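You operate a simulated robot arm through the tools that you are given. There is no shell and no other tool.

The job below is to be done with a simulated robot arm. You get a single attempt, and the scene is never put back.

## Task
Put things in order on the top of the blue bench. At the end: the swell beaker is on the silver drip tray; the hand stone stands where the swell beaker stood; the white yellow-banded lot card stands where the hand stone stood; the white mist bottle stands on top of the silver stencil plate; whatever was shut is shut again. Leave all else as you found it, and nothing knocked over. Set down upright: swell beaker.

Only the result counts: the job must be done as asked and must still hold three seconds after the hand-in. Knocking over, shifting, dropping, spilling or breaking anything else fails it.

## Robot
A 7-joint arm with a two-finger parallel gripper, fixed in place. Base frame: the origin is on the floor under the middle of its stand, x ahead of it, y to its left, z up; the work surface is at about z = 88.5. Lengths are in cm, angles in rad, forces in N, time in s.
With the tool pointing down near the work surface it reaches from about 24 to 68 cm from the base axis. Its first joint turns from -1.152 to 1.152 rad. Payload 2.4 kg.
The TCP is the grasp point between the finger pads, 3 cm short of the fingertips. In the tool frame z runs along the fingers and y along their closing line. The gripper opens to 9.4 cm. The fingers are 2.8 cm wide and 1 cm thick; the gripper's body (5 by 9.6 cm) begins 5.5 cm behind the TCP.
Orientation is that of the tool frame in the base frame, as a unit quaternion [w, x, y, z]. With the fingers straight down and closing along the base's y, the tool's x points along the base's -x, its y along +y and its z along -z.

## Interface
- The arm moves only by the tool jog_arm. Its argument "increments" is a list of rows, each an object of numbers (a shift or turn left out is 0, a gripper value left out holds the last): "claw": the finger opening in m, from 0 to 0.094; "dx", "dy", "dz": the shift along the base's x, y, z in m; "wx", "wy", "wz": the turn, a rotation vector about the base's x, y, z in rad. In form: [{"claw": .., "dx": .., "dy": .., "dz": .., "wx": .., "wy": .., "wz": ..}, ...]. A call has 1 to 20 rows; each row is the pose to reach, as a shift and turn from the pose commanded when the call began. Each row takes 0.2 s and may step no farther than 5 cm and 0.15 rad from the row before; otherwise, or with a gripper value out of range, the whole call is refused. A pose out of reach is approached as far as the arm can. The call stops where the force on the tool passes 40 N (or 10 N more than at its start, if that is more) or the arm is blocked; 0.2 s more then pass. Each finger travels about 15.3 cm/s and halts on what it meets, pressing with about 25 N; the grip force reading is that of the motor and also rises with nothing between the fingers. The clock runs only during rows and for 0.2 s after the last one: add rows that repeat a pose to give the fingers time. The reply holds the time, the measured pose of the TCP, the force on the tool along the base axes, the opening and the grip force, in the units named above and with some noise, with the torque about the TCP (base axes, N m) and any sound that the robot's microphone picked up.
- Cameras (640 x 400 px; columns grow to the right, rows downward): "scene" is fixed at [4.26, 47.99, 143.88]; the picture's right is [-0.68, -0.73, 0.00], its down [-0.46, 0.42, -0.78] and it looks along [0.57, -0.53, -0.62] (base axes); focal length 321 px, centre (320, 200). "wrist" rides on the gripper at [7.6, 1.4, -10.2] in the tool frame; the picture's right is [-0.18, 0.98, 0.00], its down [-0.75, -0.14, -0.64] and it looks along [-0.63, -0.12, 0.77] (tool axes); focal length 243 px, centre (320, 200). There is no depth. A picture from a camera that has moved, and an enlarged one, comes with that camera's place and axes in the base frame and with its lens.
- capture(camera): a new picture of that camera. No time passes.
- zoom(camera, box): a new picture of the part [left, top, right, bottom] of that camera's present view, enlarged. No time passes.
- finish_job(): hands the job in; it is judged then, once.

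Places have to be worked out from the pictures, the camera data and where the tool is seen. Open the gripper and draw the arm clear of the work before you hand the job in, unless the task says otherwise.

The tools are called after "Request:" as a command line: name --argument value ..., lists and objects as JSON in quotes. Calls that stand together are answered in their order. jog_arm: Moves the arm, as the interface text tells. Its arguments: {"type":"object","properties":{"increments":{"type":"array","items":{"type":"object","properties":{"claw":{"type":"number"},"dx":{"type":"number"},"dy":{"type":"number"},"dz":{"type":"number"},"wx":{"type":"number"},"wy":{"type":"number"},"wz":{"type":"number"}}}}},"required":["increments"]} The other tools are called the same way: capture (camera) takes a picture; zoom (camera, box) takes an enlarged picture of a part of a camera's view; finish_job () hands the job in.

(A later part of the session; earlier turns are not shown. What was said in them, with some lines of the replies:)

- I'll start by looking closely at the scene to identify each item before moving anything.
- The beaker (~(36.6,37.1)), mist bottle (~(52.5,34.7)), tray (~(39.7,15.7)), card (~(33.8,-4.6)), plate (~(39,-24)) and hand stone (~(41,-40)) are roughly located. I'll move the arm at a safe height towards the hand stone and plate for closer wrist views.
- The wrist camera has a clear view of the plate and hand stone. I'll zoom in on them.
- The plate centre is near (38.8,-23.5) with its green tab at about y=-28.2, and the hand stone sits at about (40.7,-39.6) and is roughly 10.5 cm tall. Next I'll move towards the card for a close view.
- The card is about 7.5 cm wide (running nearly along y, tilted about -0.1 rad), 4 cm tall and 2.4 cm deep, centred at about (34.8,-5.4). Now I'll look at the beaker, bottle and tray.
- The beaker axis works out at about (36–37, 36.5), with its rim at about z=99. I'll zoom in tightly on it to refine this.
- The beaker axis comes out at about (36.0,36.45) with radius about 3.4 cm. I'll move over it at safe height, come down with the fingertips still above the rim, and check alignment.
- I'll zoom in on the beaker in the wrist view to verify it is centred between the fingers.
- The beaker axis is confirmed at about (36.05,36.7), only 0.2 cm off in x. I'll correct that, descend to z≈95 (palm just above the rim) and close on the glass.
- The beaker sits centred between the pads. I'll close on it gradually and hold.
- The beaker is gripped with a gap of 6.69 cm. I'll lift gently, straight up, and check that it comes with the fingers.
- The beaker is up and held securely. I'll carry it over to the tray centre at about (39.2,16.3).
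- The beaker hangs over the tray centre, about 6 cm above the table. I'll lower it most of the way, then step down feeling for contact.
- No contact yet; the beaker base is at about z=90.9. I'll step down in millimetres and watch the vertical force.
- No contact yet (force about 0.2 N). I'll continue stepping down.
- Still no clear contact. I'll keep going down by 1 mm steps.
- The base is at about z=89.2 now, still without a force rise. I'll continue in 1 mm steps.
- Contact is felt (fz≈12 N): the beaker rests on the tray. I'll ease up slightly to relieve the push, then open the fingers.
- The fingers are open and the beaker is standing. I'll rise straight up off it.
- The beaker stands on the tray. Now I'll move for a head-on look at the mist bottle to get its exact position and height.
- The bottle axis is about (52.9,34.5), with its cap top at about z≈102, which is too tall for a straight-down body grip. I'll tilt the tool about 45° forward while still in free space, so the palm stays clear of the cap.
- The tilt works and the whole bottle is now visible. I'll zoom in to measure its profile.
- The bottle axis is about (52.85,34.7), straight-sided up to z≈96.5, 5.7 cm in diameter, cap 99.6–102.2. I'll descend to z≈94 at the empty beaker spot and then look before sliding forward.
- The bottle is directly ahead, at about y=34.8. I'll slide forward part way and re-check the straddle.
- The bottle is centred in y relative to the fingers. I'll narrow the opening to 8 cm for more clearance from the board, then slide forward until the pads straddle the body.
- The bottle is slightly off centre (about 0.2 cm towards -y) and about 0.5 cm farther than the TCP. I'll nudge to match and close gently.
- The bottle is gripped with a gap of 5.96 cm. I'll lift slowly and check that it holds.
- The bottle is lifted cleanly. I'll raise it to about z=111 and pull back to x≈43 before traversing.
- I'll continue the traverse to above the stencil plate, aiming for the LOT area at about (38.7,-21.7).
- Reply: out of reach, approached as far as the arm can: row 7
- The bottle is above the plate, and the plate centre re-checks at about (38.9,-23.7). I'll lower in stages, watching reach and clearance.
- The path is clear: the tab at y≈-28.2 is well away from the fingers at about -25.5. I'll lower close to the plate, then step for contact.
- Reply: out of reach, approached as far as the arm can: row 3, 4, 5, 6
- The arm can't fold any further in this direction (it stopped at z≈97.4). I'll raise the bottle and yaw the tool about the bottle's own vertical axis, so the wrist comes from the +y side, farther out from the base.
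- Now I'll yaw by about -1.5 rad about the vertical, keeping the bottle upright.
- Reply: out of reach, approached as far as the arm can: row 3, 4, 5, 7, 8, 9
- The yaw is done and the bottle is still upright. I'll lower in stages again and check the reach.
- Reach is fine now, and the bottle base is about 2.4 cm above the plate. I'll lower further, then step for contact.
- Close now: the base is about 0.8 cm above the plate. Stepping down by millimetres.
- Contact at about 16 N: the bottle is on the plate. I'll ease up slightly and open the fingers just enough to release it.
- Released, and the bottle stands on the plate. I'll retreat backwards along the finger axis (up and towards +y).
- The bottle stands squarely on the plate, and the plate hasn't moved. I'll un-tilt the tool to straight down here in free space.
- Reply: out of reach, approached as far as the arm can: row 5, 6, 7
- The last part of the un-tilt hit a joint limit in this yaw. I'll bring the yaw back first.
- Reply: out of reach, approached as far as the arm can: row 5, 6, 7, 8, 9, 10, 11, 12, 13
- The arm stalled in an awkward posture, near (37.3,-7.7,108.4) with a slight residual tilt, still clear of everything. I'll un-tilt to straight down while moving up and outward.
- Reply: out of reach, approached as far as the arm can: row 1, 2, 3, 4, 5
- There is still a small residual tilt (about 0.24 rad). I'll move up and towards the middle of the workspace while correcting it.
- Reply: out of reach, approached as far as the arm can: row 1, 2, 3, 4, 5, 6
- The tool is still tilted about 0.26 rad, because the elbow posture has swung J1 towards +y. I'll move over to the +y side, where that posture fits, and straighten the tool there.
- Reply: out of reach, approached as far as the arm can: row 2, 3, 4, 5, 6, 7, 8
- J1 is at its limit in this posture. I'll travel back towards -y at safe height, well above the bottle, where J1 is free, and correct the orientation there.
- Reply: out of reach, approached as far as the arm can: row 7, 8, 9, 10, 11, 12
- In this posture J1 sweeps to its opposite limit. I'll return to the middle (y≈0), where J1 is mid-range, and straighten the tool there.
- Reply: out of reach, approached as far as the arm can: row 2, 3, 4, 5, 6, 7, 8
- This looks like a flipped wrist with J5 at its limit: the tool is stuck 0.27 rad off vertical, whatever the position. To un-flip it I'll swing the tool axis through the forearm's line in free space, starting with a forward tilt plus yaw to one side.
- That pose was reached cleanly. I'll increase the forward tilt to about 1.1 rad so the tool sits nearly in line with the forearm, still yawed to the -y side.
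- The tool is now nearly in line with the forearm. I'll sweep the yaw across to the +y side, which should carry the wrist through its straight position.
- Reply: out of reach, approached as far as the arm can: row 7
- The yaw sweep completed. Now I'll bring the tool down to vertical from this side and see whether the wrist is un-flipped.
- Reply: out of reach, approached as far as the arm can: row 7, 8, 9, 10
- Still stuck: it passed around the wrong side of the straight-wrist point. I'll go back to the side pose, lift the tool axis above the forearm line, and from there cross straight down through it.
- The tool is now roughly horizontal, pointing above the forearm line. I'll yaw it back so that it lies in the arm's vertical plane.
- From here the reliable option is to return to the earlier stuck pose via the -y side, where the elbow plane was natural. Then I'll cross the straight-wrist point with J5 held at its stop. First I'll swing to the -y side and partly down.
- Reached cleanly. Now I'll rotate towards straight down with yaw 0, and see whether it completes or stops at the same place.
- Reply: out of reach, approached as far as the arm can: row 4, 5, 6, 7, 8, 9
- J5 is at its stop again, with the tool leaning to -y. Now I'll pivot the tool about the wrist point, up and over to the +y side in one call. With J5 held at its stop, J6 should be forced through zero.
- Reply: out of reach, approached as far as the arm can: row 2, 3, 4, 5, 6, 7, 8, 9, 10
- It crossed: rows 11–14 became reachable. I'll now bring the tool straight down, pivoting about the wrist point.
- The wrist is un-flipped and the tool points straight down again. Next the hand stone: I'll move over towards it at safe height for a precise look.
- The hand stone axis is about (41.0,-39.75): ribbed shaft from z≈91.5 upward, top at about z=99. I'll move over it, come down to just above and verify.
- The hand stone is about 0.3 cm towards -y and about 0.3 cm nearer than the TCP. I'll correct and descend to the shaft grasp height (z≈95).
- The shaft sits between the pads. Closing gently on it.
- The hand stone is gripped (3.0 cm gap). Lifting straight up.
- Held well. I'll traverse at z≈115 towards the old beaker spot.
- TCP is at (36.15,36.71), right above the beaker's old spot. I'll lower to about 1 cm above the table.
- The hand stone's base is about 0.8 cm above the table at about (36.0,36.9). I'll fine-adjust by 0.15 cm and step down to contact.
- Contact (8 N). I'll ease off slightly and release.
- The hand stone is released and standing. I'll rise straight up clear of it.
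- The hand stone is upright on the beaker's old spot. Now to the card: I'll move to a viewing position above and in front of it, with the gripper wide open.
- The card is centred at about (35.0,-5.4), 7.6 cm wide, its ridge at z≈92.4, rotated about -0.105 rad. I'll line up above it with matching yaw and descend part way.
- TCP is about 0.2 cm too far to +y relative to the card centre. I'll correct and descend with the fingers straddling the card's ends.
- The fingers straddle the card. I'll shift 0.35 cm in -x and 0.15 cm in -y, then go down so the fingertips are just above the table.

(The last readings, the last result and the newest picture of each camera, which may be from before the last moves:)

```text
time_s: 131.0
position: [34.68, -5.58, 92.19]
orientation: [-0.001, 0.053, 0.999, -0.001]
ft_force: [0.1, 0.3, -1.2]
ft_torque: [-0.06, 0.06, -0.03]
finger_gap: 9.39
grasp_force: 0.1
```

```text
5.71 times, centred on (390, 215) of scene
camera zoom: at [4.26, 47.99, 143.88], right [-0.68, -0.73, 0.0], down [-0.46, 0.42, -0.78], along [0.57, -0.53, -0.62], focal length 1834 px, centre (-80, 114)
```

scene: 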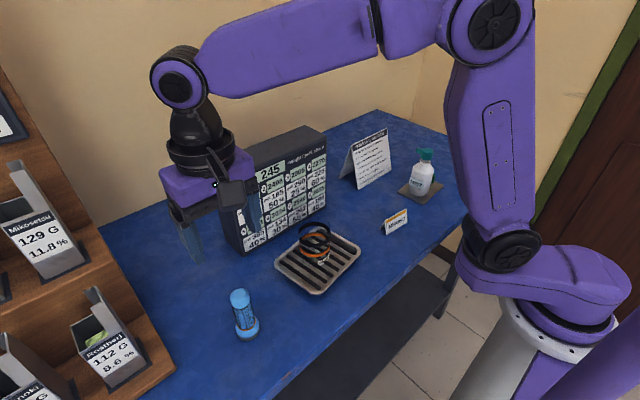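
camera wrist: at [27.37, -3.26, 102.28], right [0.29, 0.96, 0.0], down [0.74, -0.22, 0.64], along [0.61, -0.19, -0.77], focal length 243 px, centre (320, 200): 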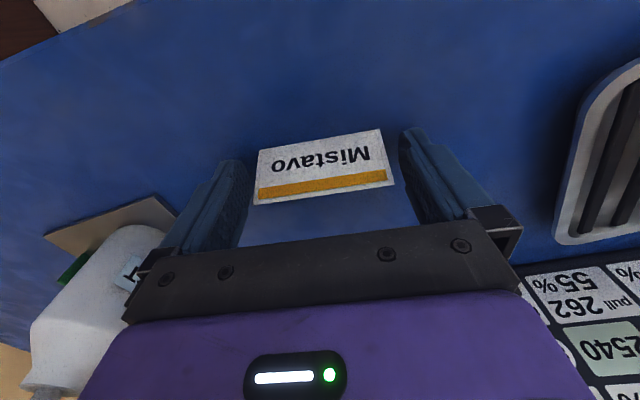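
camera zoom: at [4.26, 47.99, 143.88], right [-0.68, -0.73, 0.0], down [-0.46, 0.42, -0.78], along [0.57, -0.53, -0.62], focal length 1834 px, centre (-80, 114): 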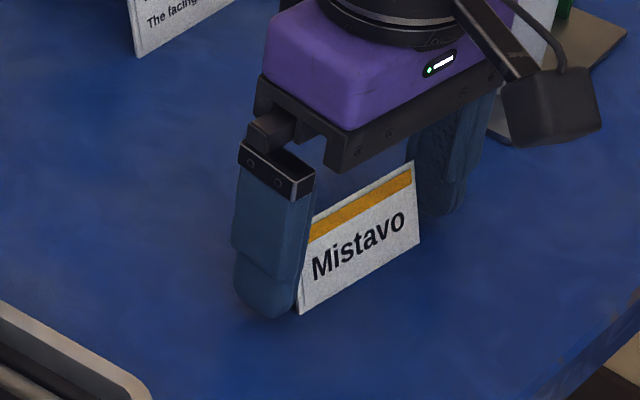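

Well centred now (the card centre and TCP agree within about 0.15 cm). Closing gently on the card's ends.

Request:
jog_arm --increments '[{"dx": 0.001, "claw": 0.088}, {"dx": 0.001, "claw": 0.083}, {"dx": 0.001, "claw": 0.08}, {"dx": 0.001, "claw": 0.078}, {"dx": 0.001, "claw": 0.076}, {"dx": 0.001, "claw": 0.074}, {"dx": 0.001, "claw": 0.072}, {"dx": 0.001, "claw": 0.07}, {"dx": 0.001, "claw": 0.07}]'

Request:
capture --camera "wrist"

Request:
zoom --camera "scene" --box '[350, 180, 430, 250]'

```text
time_s: 133.0
position: [34.88, -5.49, 92.27]
orientation: [-0.001, 0.054, 0.999, -0.001]
ft_force: [-0.1, -0.5, -0.3]
ft_torque: [0.01, -0.01, 0.0]
finger_gap: 7.47
grasp_force: 24.6
```

```text
taken
camera wrist: at [27.46, -3.32, 102.29], right [0.29, 0.96, 0.0], down [0.74, -0.22, 0.64], along [0.61, -0.19, -0.77], focal length 243 px, centre (320, 200)
```

wrist: 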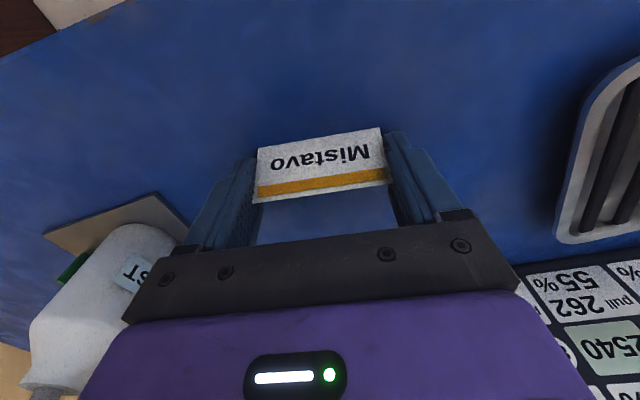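

```text
5.71 times, centred on (390, 215) of scene
camera zoom: at [4.26, 47.99, 143.88], right [-0.68, -0.73, 0.0], down [-0.46, 0.42, -0.78], along [0.57, -0.53, -0.62], focal length 1834 px, centre (-80, 114)
```

zoom: 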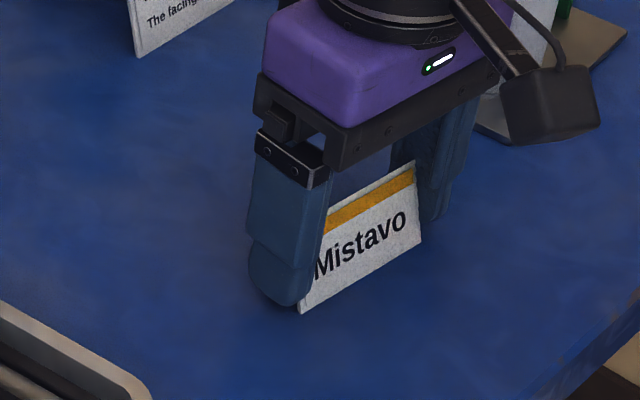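

The card is gripped (7.47 cm gap) without disturbance. Lifting slowly.

Request:
jog_arm --increments '[{"dz": 0.002}, {"dz": 0.006}, {"dz": 0.012}, {"dz": 0.02}, {"dz": 0.03}, {"dz": 0.04}, {"dz": 0.04}]'

Request:
capture --camera "wrist"

Request:
zoom --camera "scene" --box '[340, 160, 440, 250]'

```text
time_s: 134.6
position: [34.78, -5.78, 96.12]
orientation: [-0.001, 0.053, 0.999, 0.001]
ft_force: [0.2, 0.3, 1.0]
ft_torque: [-0.03, -0.01, -0.02]
finger_gap: 7.47
grasp_force: 25.6
```

```text
taken
camera wrist: at [27.35, -3.55, 106.24], right [0.29, 0.96, 0.0], down [0.74, -0.22, 0.64], along [0.61, -0.19, -0.77], focal length 243 px, centre (320, 200)
```

wrist: 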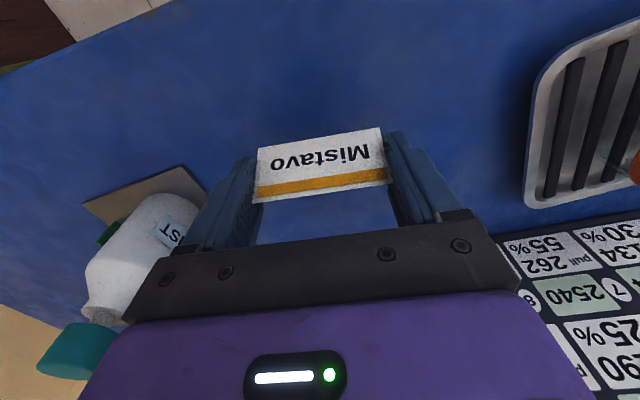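

```text
4.44 times, centred on (390, 205) of scene
camera zoom: at [4.26, 47.99, 143.88], right [-0.68, -0.73, 0.0], down [-0.46, 0.42, -0.78], along [0.57, -0.53, -0.62], focal length 1427 px, centre (9, 178)
```

zoom: 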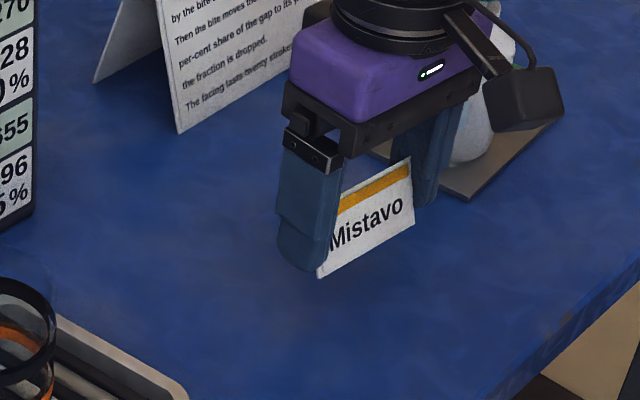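

The card hangs level in the grip. I'll raise it and traverse, high above the bottle, to the hand stone's old spot at (41.05,-39.9).

Request:
jog_arm --increments '[{"dz": 0.02}, {"dz": 0.05}, {"dz": 0.09}, {"dz": 0.13}, {"dz": 0.165}, {"dz": 0.18}, {"dz": 0.18, "dy": -0.015, "dx": 0.005}, {"dz": 0.18, "dy": -0.045, "dx": 0.012}, {"dz": 0.18, "dy": -0.08, "dx": 0.02}, {"dz": 0.18, "dy": -0.115, "dx": 0.03}, {"dz": 0.18, "dy": -0.15, "dx": 0.04}, {"dz": 0.18, "dy": -0.185, "dx": 0.05}, {"dz": 0.18, "dy": -0.22, "dx": 0.055}, {"dz": 0.18, "dy": -0.255, "dx": 0.06}, {"dz": 0.18, "dy": -0.29, "dx": 0.062}, {"dz": 0.18, "dy": -0.32, "dx": 0.063}, {"dz": 0.18, "dy": -0.337, "dx": 0.063}, {"dz": 0.18, "dy": -0.342, "dx": 0.063}, {"dz": 0.18, "dy": -0.342, "dx": 0.063}]'

Request:
capture --camera "wrist"

Request:
capture --camera "scene"

```text
time_s: 138.6
position: [41.25, -39.92, 114.28]
orientation: [0.0, 0.053, 0.999, 0.0]
ft_force: [0.4, -0.1, -1.0]
ft_torque: [-0.02, -0.02, 0.02]
finger_gap: 7.47
grasp_force: 24.6
```

```text
taken
camera wrist: at [33.82, -37.72, 124.36], right [0.29, 0.96, 0.0], down [0.74, -0.22, 0.64], along [0.61, -0.19, -0.77], focal length 243 px, centre (320, 200)
```

wrist: 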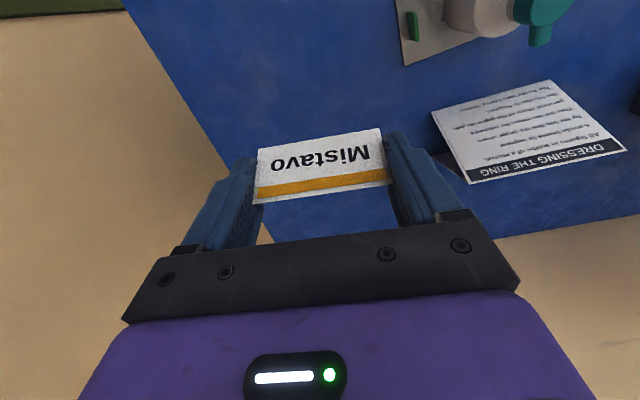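

```text
taken
```

scene: 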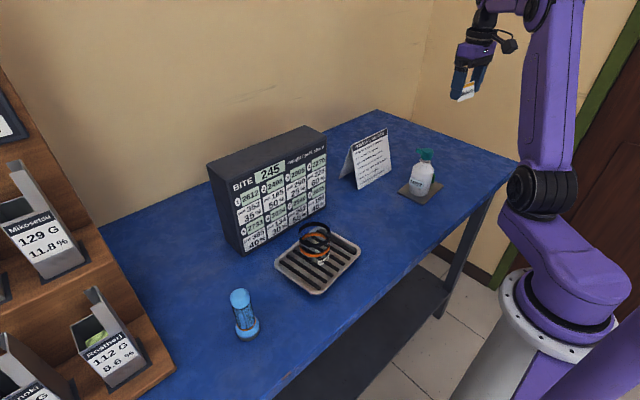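

Positioned above the target spot. Lowering to about 1 cm above the table.

Request:
jog_arm --increments '[{"dx": -0.0015, "dz": -0.015}, {"dx": -0.0015, "dz": -0.045}, {"dx": -0.0015, "dz": -0.08}, {"dx": -0.0015, "dz": -0.115}, {"dx": -0.0015, "dz": -0.15}, {"dx": -0.0015, "dz": -0.18}, {"dx": -0.0015, "dz": -0.2}, {"dx": -0.0015, "dz": -0.21}, {"dx": -0.0015, "dz": -0.21}]'

Request:
capture --camera "wrist"

Request:
zoom --camera "scene" --box '[400, 90, 500, 190]'

```text
time_s: 140.6
position: [41.2, -39.83, 93.17]
orientation: [-0.001, 0.053, 0.999, -0.001]
ft_force: [-0.4, 0.2, -0.4]
ft_torque: [0.01, 0.03, -0.02]
finger_gap: 7.46
grasp_force: 24.7
```

```text
taken
camera wrist: at [33.85, -37.52, 103.24], right [0.29, 0.96, 0.0], down [0.74, -0.22, 0.64], along [0.61, -0.19, -0.77], focal length 243 px, centre (320, 200)
```

wrist: 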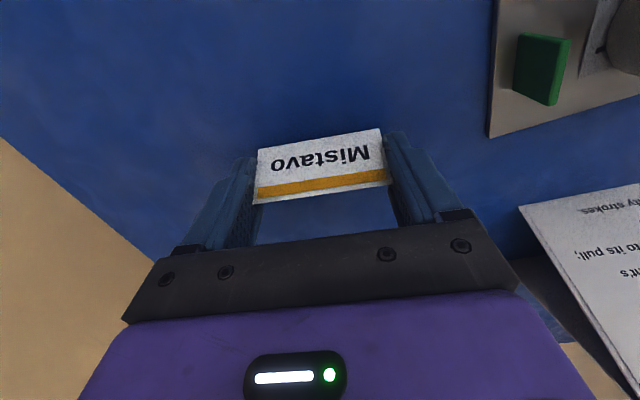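

```text
4.00 times, centred on (450, 140) of scene
camera zoom: at [4.26, 47.99, 143.88], right [-0.68, -0.73, 0.0], down [-0.46, 0.42, -0.78], along [0.57, -0.53, -0.62], focal length 1284 px, centre (-200, 440)
```

zoom: 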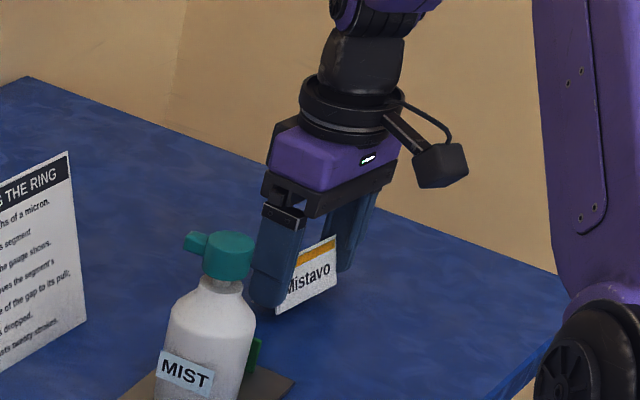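

The card's bottom edge is about 0.9 cm above the table. Stepping down to contact.

Request:
jog_arm --increments '[{"dz": -0.002}, {"dz": -0.004}, {"dz": -0.006}, {"dz": -0.006}]'

Request:
jog_arm --increments '[{"dz": -0.001}, {"dz": -0.002}, {"dz": -0.002}]'

```text
time_s: 141.6
position: [41.17, -39.72, 92.57]
orientation: [-0.001, 0.053, 0.999, -0.001]
ft_force: [-0.3, 0.0, -0.7]
ft_torque: [-0.01, -0.01, -0.01]
finger_gap: 7.48
grasp_force: 24.9
```

```text
time_s: 142.4
position: [40.92, -39.8, 92.22]
orientation: [-0.001, 0.053, 0.999, -0.001]
ft_force: [-0.6, 0.1, -0.2]
ft_torque: [0.0, -0.03, 0.01]
finger_gap: 7.46
grasp_force: 24.6
```

Request:
jog_arm --increments '[{"dz": -0.001}, {"dz": -0.001}]'

```text
time_s: 143.0
position: [41.05, -39.75, 92.25]
orientation: [-0.001, 0.054, 0.999, -0.002]
ft_force: [0.5, 0.3, 0.2]
ft_torque: [0.0, -0.01, 0.01]
finger_gap: 7.46
grasp_force: 24.9
```

Request:
jog_arm --increments '[{"dz": -0.001}, {"dz": -0.001}]'

Request:
zoom --camera "scene" --box '[430, 130, 500, 180]'

```text
time_s: 143.6
position: [41.08, -39.83, 92.2]
orientation: [-0.001, 0.053, 0.999, -0.001]
ft_force: [-1.5, 2.9, 6.9]
ft_torque: [0.17, 0.04, -0.01]
finger_gap: 7.43
grasp_force: 24.7
```

```text
8.00 times, centred on (465, 155) of scene
camera zoom: at [4.25, 48.0, 143.87], right [-0.68, -0.73, 0.0], down [-0.46, 0.42, -0.78], along [0.57, -0.53, -0.62], focal length 2568 px, centre (-840, 560)
```

zoom: 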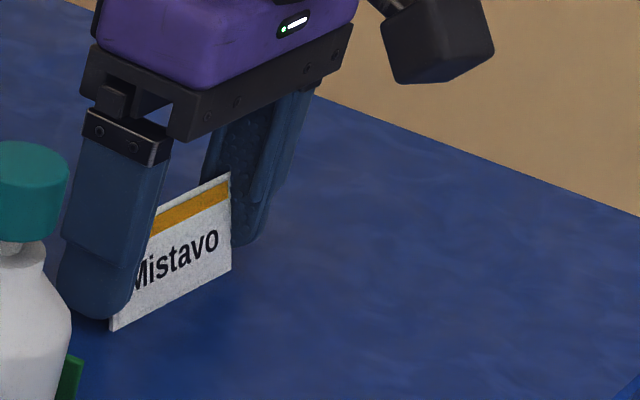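

Contact (7 N). I'll ease off a fraction and open slowly.

Request:
jog_arm --increments '[{"dz": 0.0005}, {"dz": 0.0005, "claw": 0.0755}, {"dz": 0.0005, "claw": 0.077}, {"dz": 0.0005, "claw": 0.08}, {"dz": 0.0005, "claw": 0.086}, {"dz": 0.0005, "claw": 0.094}, {"dz": 0.0005, "claw": 0.094}]'

Request:
capture --camera "wrist"

Request:
zoom --camera "scene" --box '[430, 130, 500, 180]'

```text
time_s: 145.2
position: [40.96, -39.93, 92.12]
orientation: [0.0, 0.053, 0.999, -0.001]
ft_force: [-0.2, 0.1, 0.6]
ft_torque: [-0.02, 0.0, -0.01]
finger_gap: 9.39
grasp_force: 0.0
```

```text
taken
camera wrist: at [33.64, -37.64, 102.27], right [0.29, 0.96, 0.0], down [0.74, -0.22, 0.64], along [0.61, -0.19, -0.77], focal length 243 px, centre (320, 200)
```

wrist: 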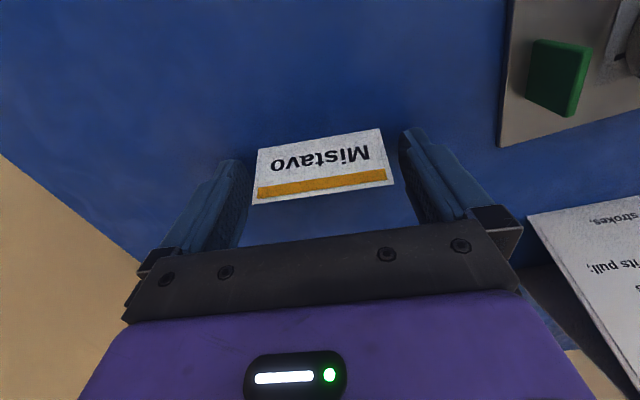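

```text
8.00 times, centred on (465, 155) of scene
camera zoom: at [4.26, 47.99, 143.88], right [-0.68, -0.73, 0.0], down [-0.46, 0.42, -0.78], along [0.57, -0.53, -0.62], focal length 2568 px, centre (-840, 560)
```

zoom: 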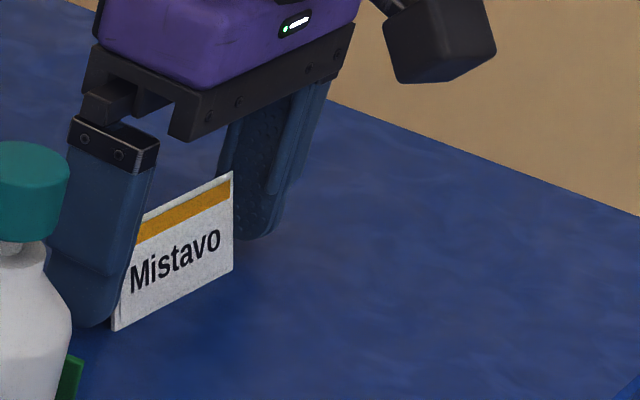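

The card stands free between the open fingers. I'll rise straight up and then check everything.

Request:
jog_arm --increments '[{"dz": 0.005}, {"dz": 0.015}, {"dz": 0.03}, {"dz": 0.05}, {"dz": 0.09}, {"dz": 0.13}, {"dz": 0.17}, {"dz": 0.21}, {"dz": 0.23}, {"dz": 0.23}]'

Request:
capture --camera "wrist"

Request:
capture --camera "scene"

Request:
zoom --camera "scene" --box '[390, 110, 500, 220]'

```text
time_s: 147.4
position: [41.01, -39.82, 115.03]
orientation: [-0.001, 0.054, 0.999, 0.0]
ft_force: [0.3, -0.4, -0.4]
ft_torque: [0.01, -0.01, 0.02]
finger_gap: 9.4
grasp_force: 0.1
```

```text
taken
camera wrist: at [33.6, -37.55, 125.16], right [0.29, 0.96, 0.0], down [0.74, -0.22, 0.64], along [0.61, -0.19, -0.77], focal length 243 px, centre (320, 200)
```

wrist: 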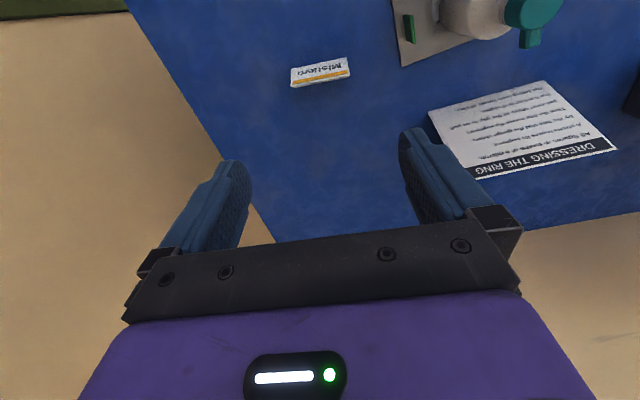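

```text
taken
```

scene: 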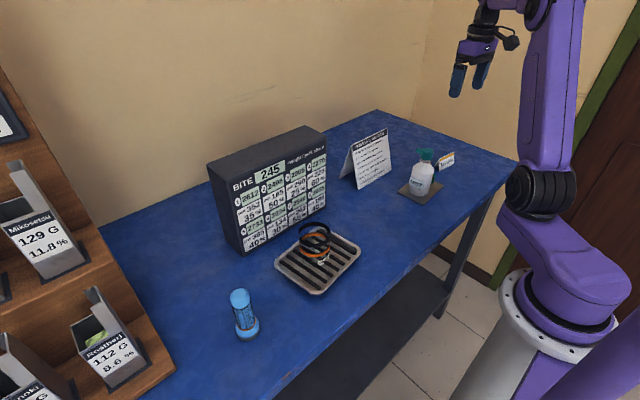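

```text
3.64 times, centred on (445, 165) of scene
camera zoom: at [4.26, 47.99, 143.88], right [-0.68, -0.73, 0.0], down [-0.46, 0.42, -0.78], along [0.57, -0.53, -0.62], focal length 1167 px, centre (-134, 327)
```

zoom: 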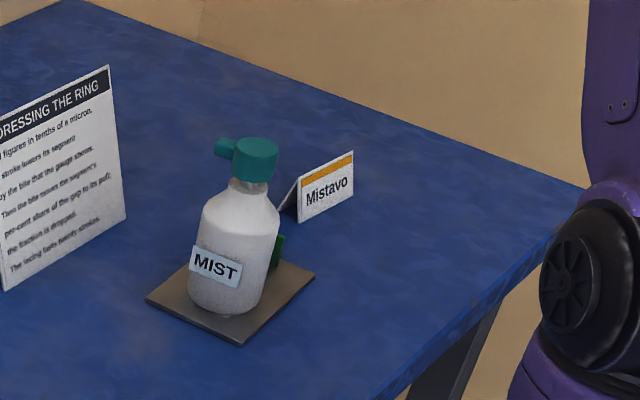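

The card stands on the hand stone's old spot and the bottle stands on the plate. I'll zoom in on the other side to verify the hand stone, beaker and tray.

Request:
zoom --camera "scene" --box '[180, 200, 380, 350]'

Request:
zoom --camera "scene" --box '[200, 270, 280, 350]'

```text
2.67 times, centred on (280, 275) of scene
camera zoom: at [4.26, 47.99, 143.88], right [-0.68, -0.73, 0.0], down [-0.46, 0.42, -0.78], along [0.57, -0.53, -0.62], focal length 856 px, centre (427, 0)
```

zoom: 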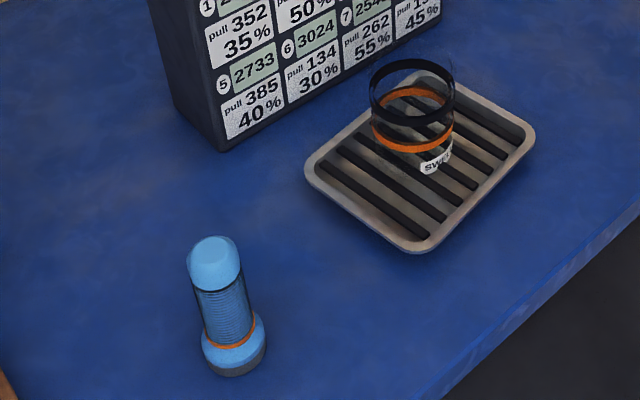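

```text
5.00 times, centred on (240, 310) of scene
camera zoom: at [4.26, 47.99, 143.88], right [-0.68, -0.73, 0.0], down [-0.46, 0.42, -0.78], along [0.57, -0.53, -0.62], focal length 1605 px, centre (720, -350)
```

zoom: 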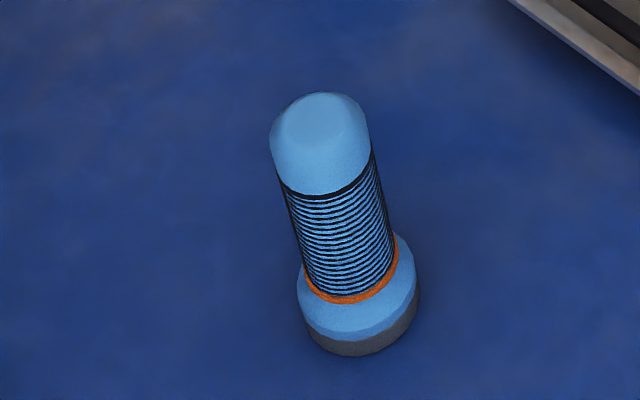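

Everything is in place: beaker upright on the tray, hand stone on the beaker's old spot, card on the hand stone's old spot, bottle on the plate, and nothing else disturbed. I'll draw the arm further up and away, then take a last look.

Request:
jog_arm --increments '[{"dz": 0.02}, {"dz": 0.04, "dy": 0.02}, {"dz": 0.04, "dy": 0.06}, {"dz": 0.04, "dy": 0.1}, {"dz": 0.04, "dy": 0.14}, {"dz": 0.04, "dy": 0.18}, {"dz": 0.04, "dy": 0.22}, {"dz": 0.04, "dy": 0.26}, {"dz": 0.04, "dy": 0.3}, {"dz": 0.04, "dy": 0.3}]'

Request:
capture --camera "scene"

Request:
capture --camera "wrist"

```text
time_s: 149.6
position: [41.24, -9.57, 119.04]
orientation: [-0.001, 0.053, 0.999, -0.001]
ft_force: [0.5, -0.5, 0.4]
ft_torque: [-0.08, 0.01, 0.01]
finger_gap: 9.41
grasp_force: 0.1
```

```text
taken
```

scene: 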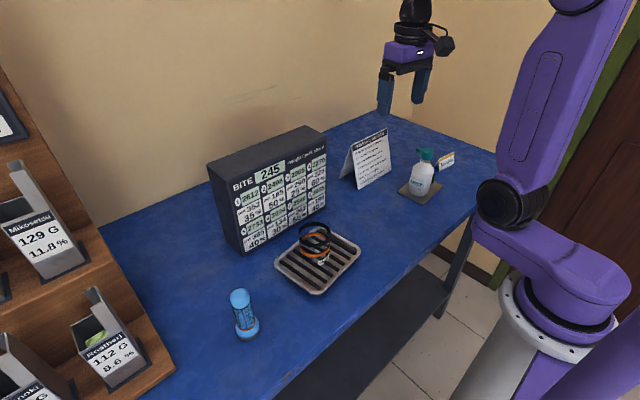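

```text
taken
camera wrist: at [33.8, -7.34, 129.17], right [0.29, 0.96, 0.0], down [0.74, -0.22, 0.64], along [0.61, -0.19, -0.77], focal length 243 px, centre (320, 200)
```

wrist: 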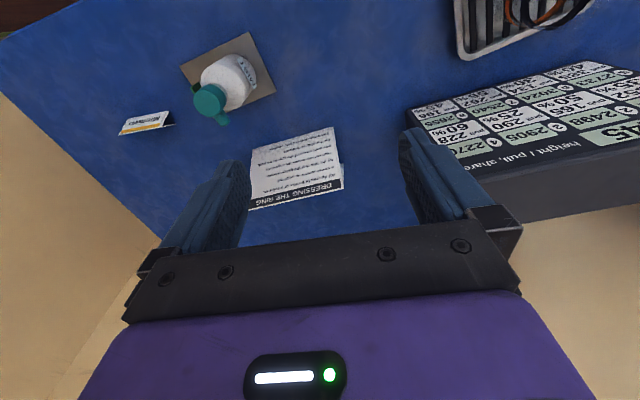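

The pictures show all items standing where required, the gripper open and empty, and the arm well clear of the bench, so I'm handing the job in.

Request:
finish_job

```text
The job is handed in.
```

The bench is in order and the job is handed in. In the last pictures every item was standing and nothing had been knocked over.

- **Swell beaker:** upright on the silver drip tray, near its centre.
- **Hand stone:** standing where the beaker stood. My estimates put it within about half a centimetre of the beaker's old centre.
- **Yellow-banded lot card:** standing where the hand stone stood, within a few millimetres, and facing the same way as before.
- **White mist bottle:** standing on the silver stencil plate beside the green tab. It is turned about 1.5 rad from its original facing, because the arm could only reach down to the plate from another side.
- **Everything else:** the stencil plate, drip tray, bite board and sign look unmoved. I opened nothing, so there was nothing to shut again.

After placing the bottle, the wrist got stuck in a flipped position. I freed it with moves well above the bench, and nothing was touched during them. At hand-in the gripper was open and empty, with the arm well clear of the bench.
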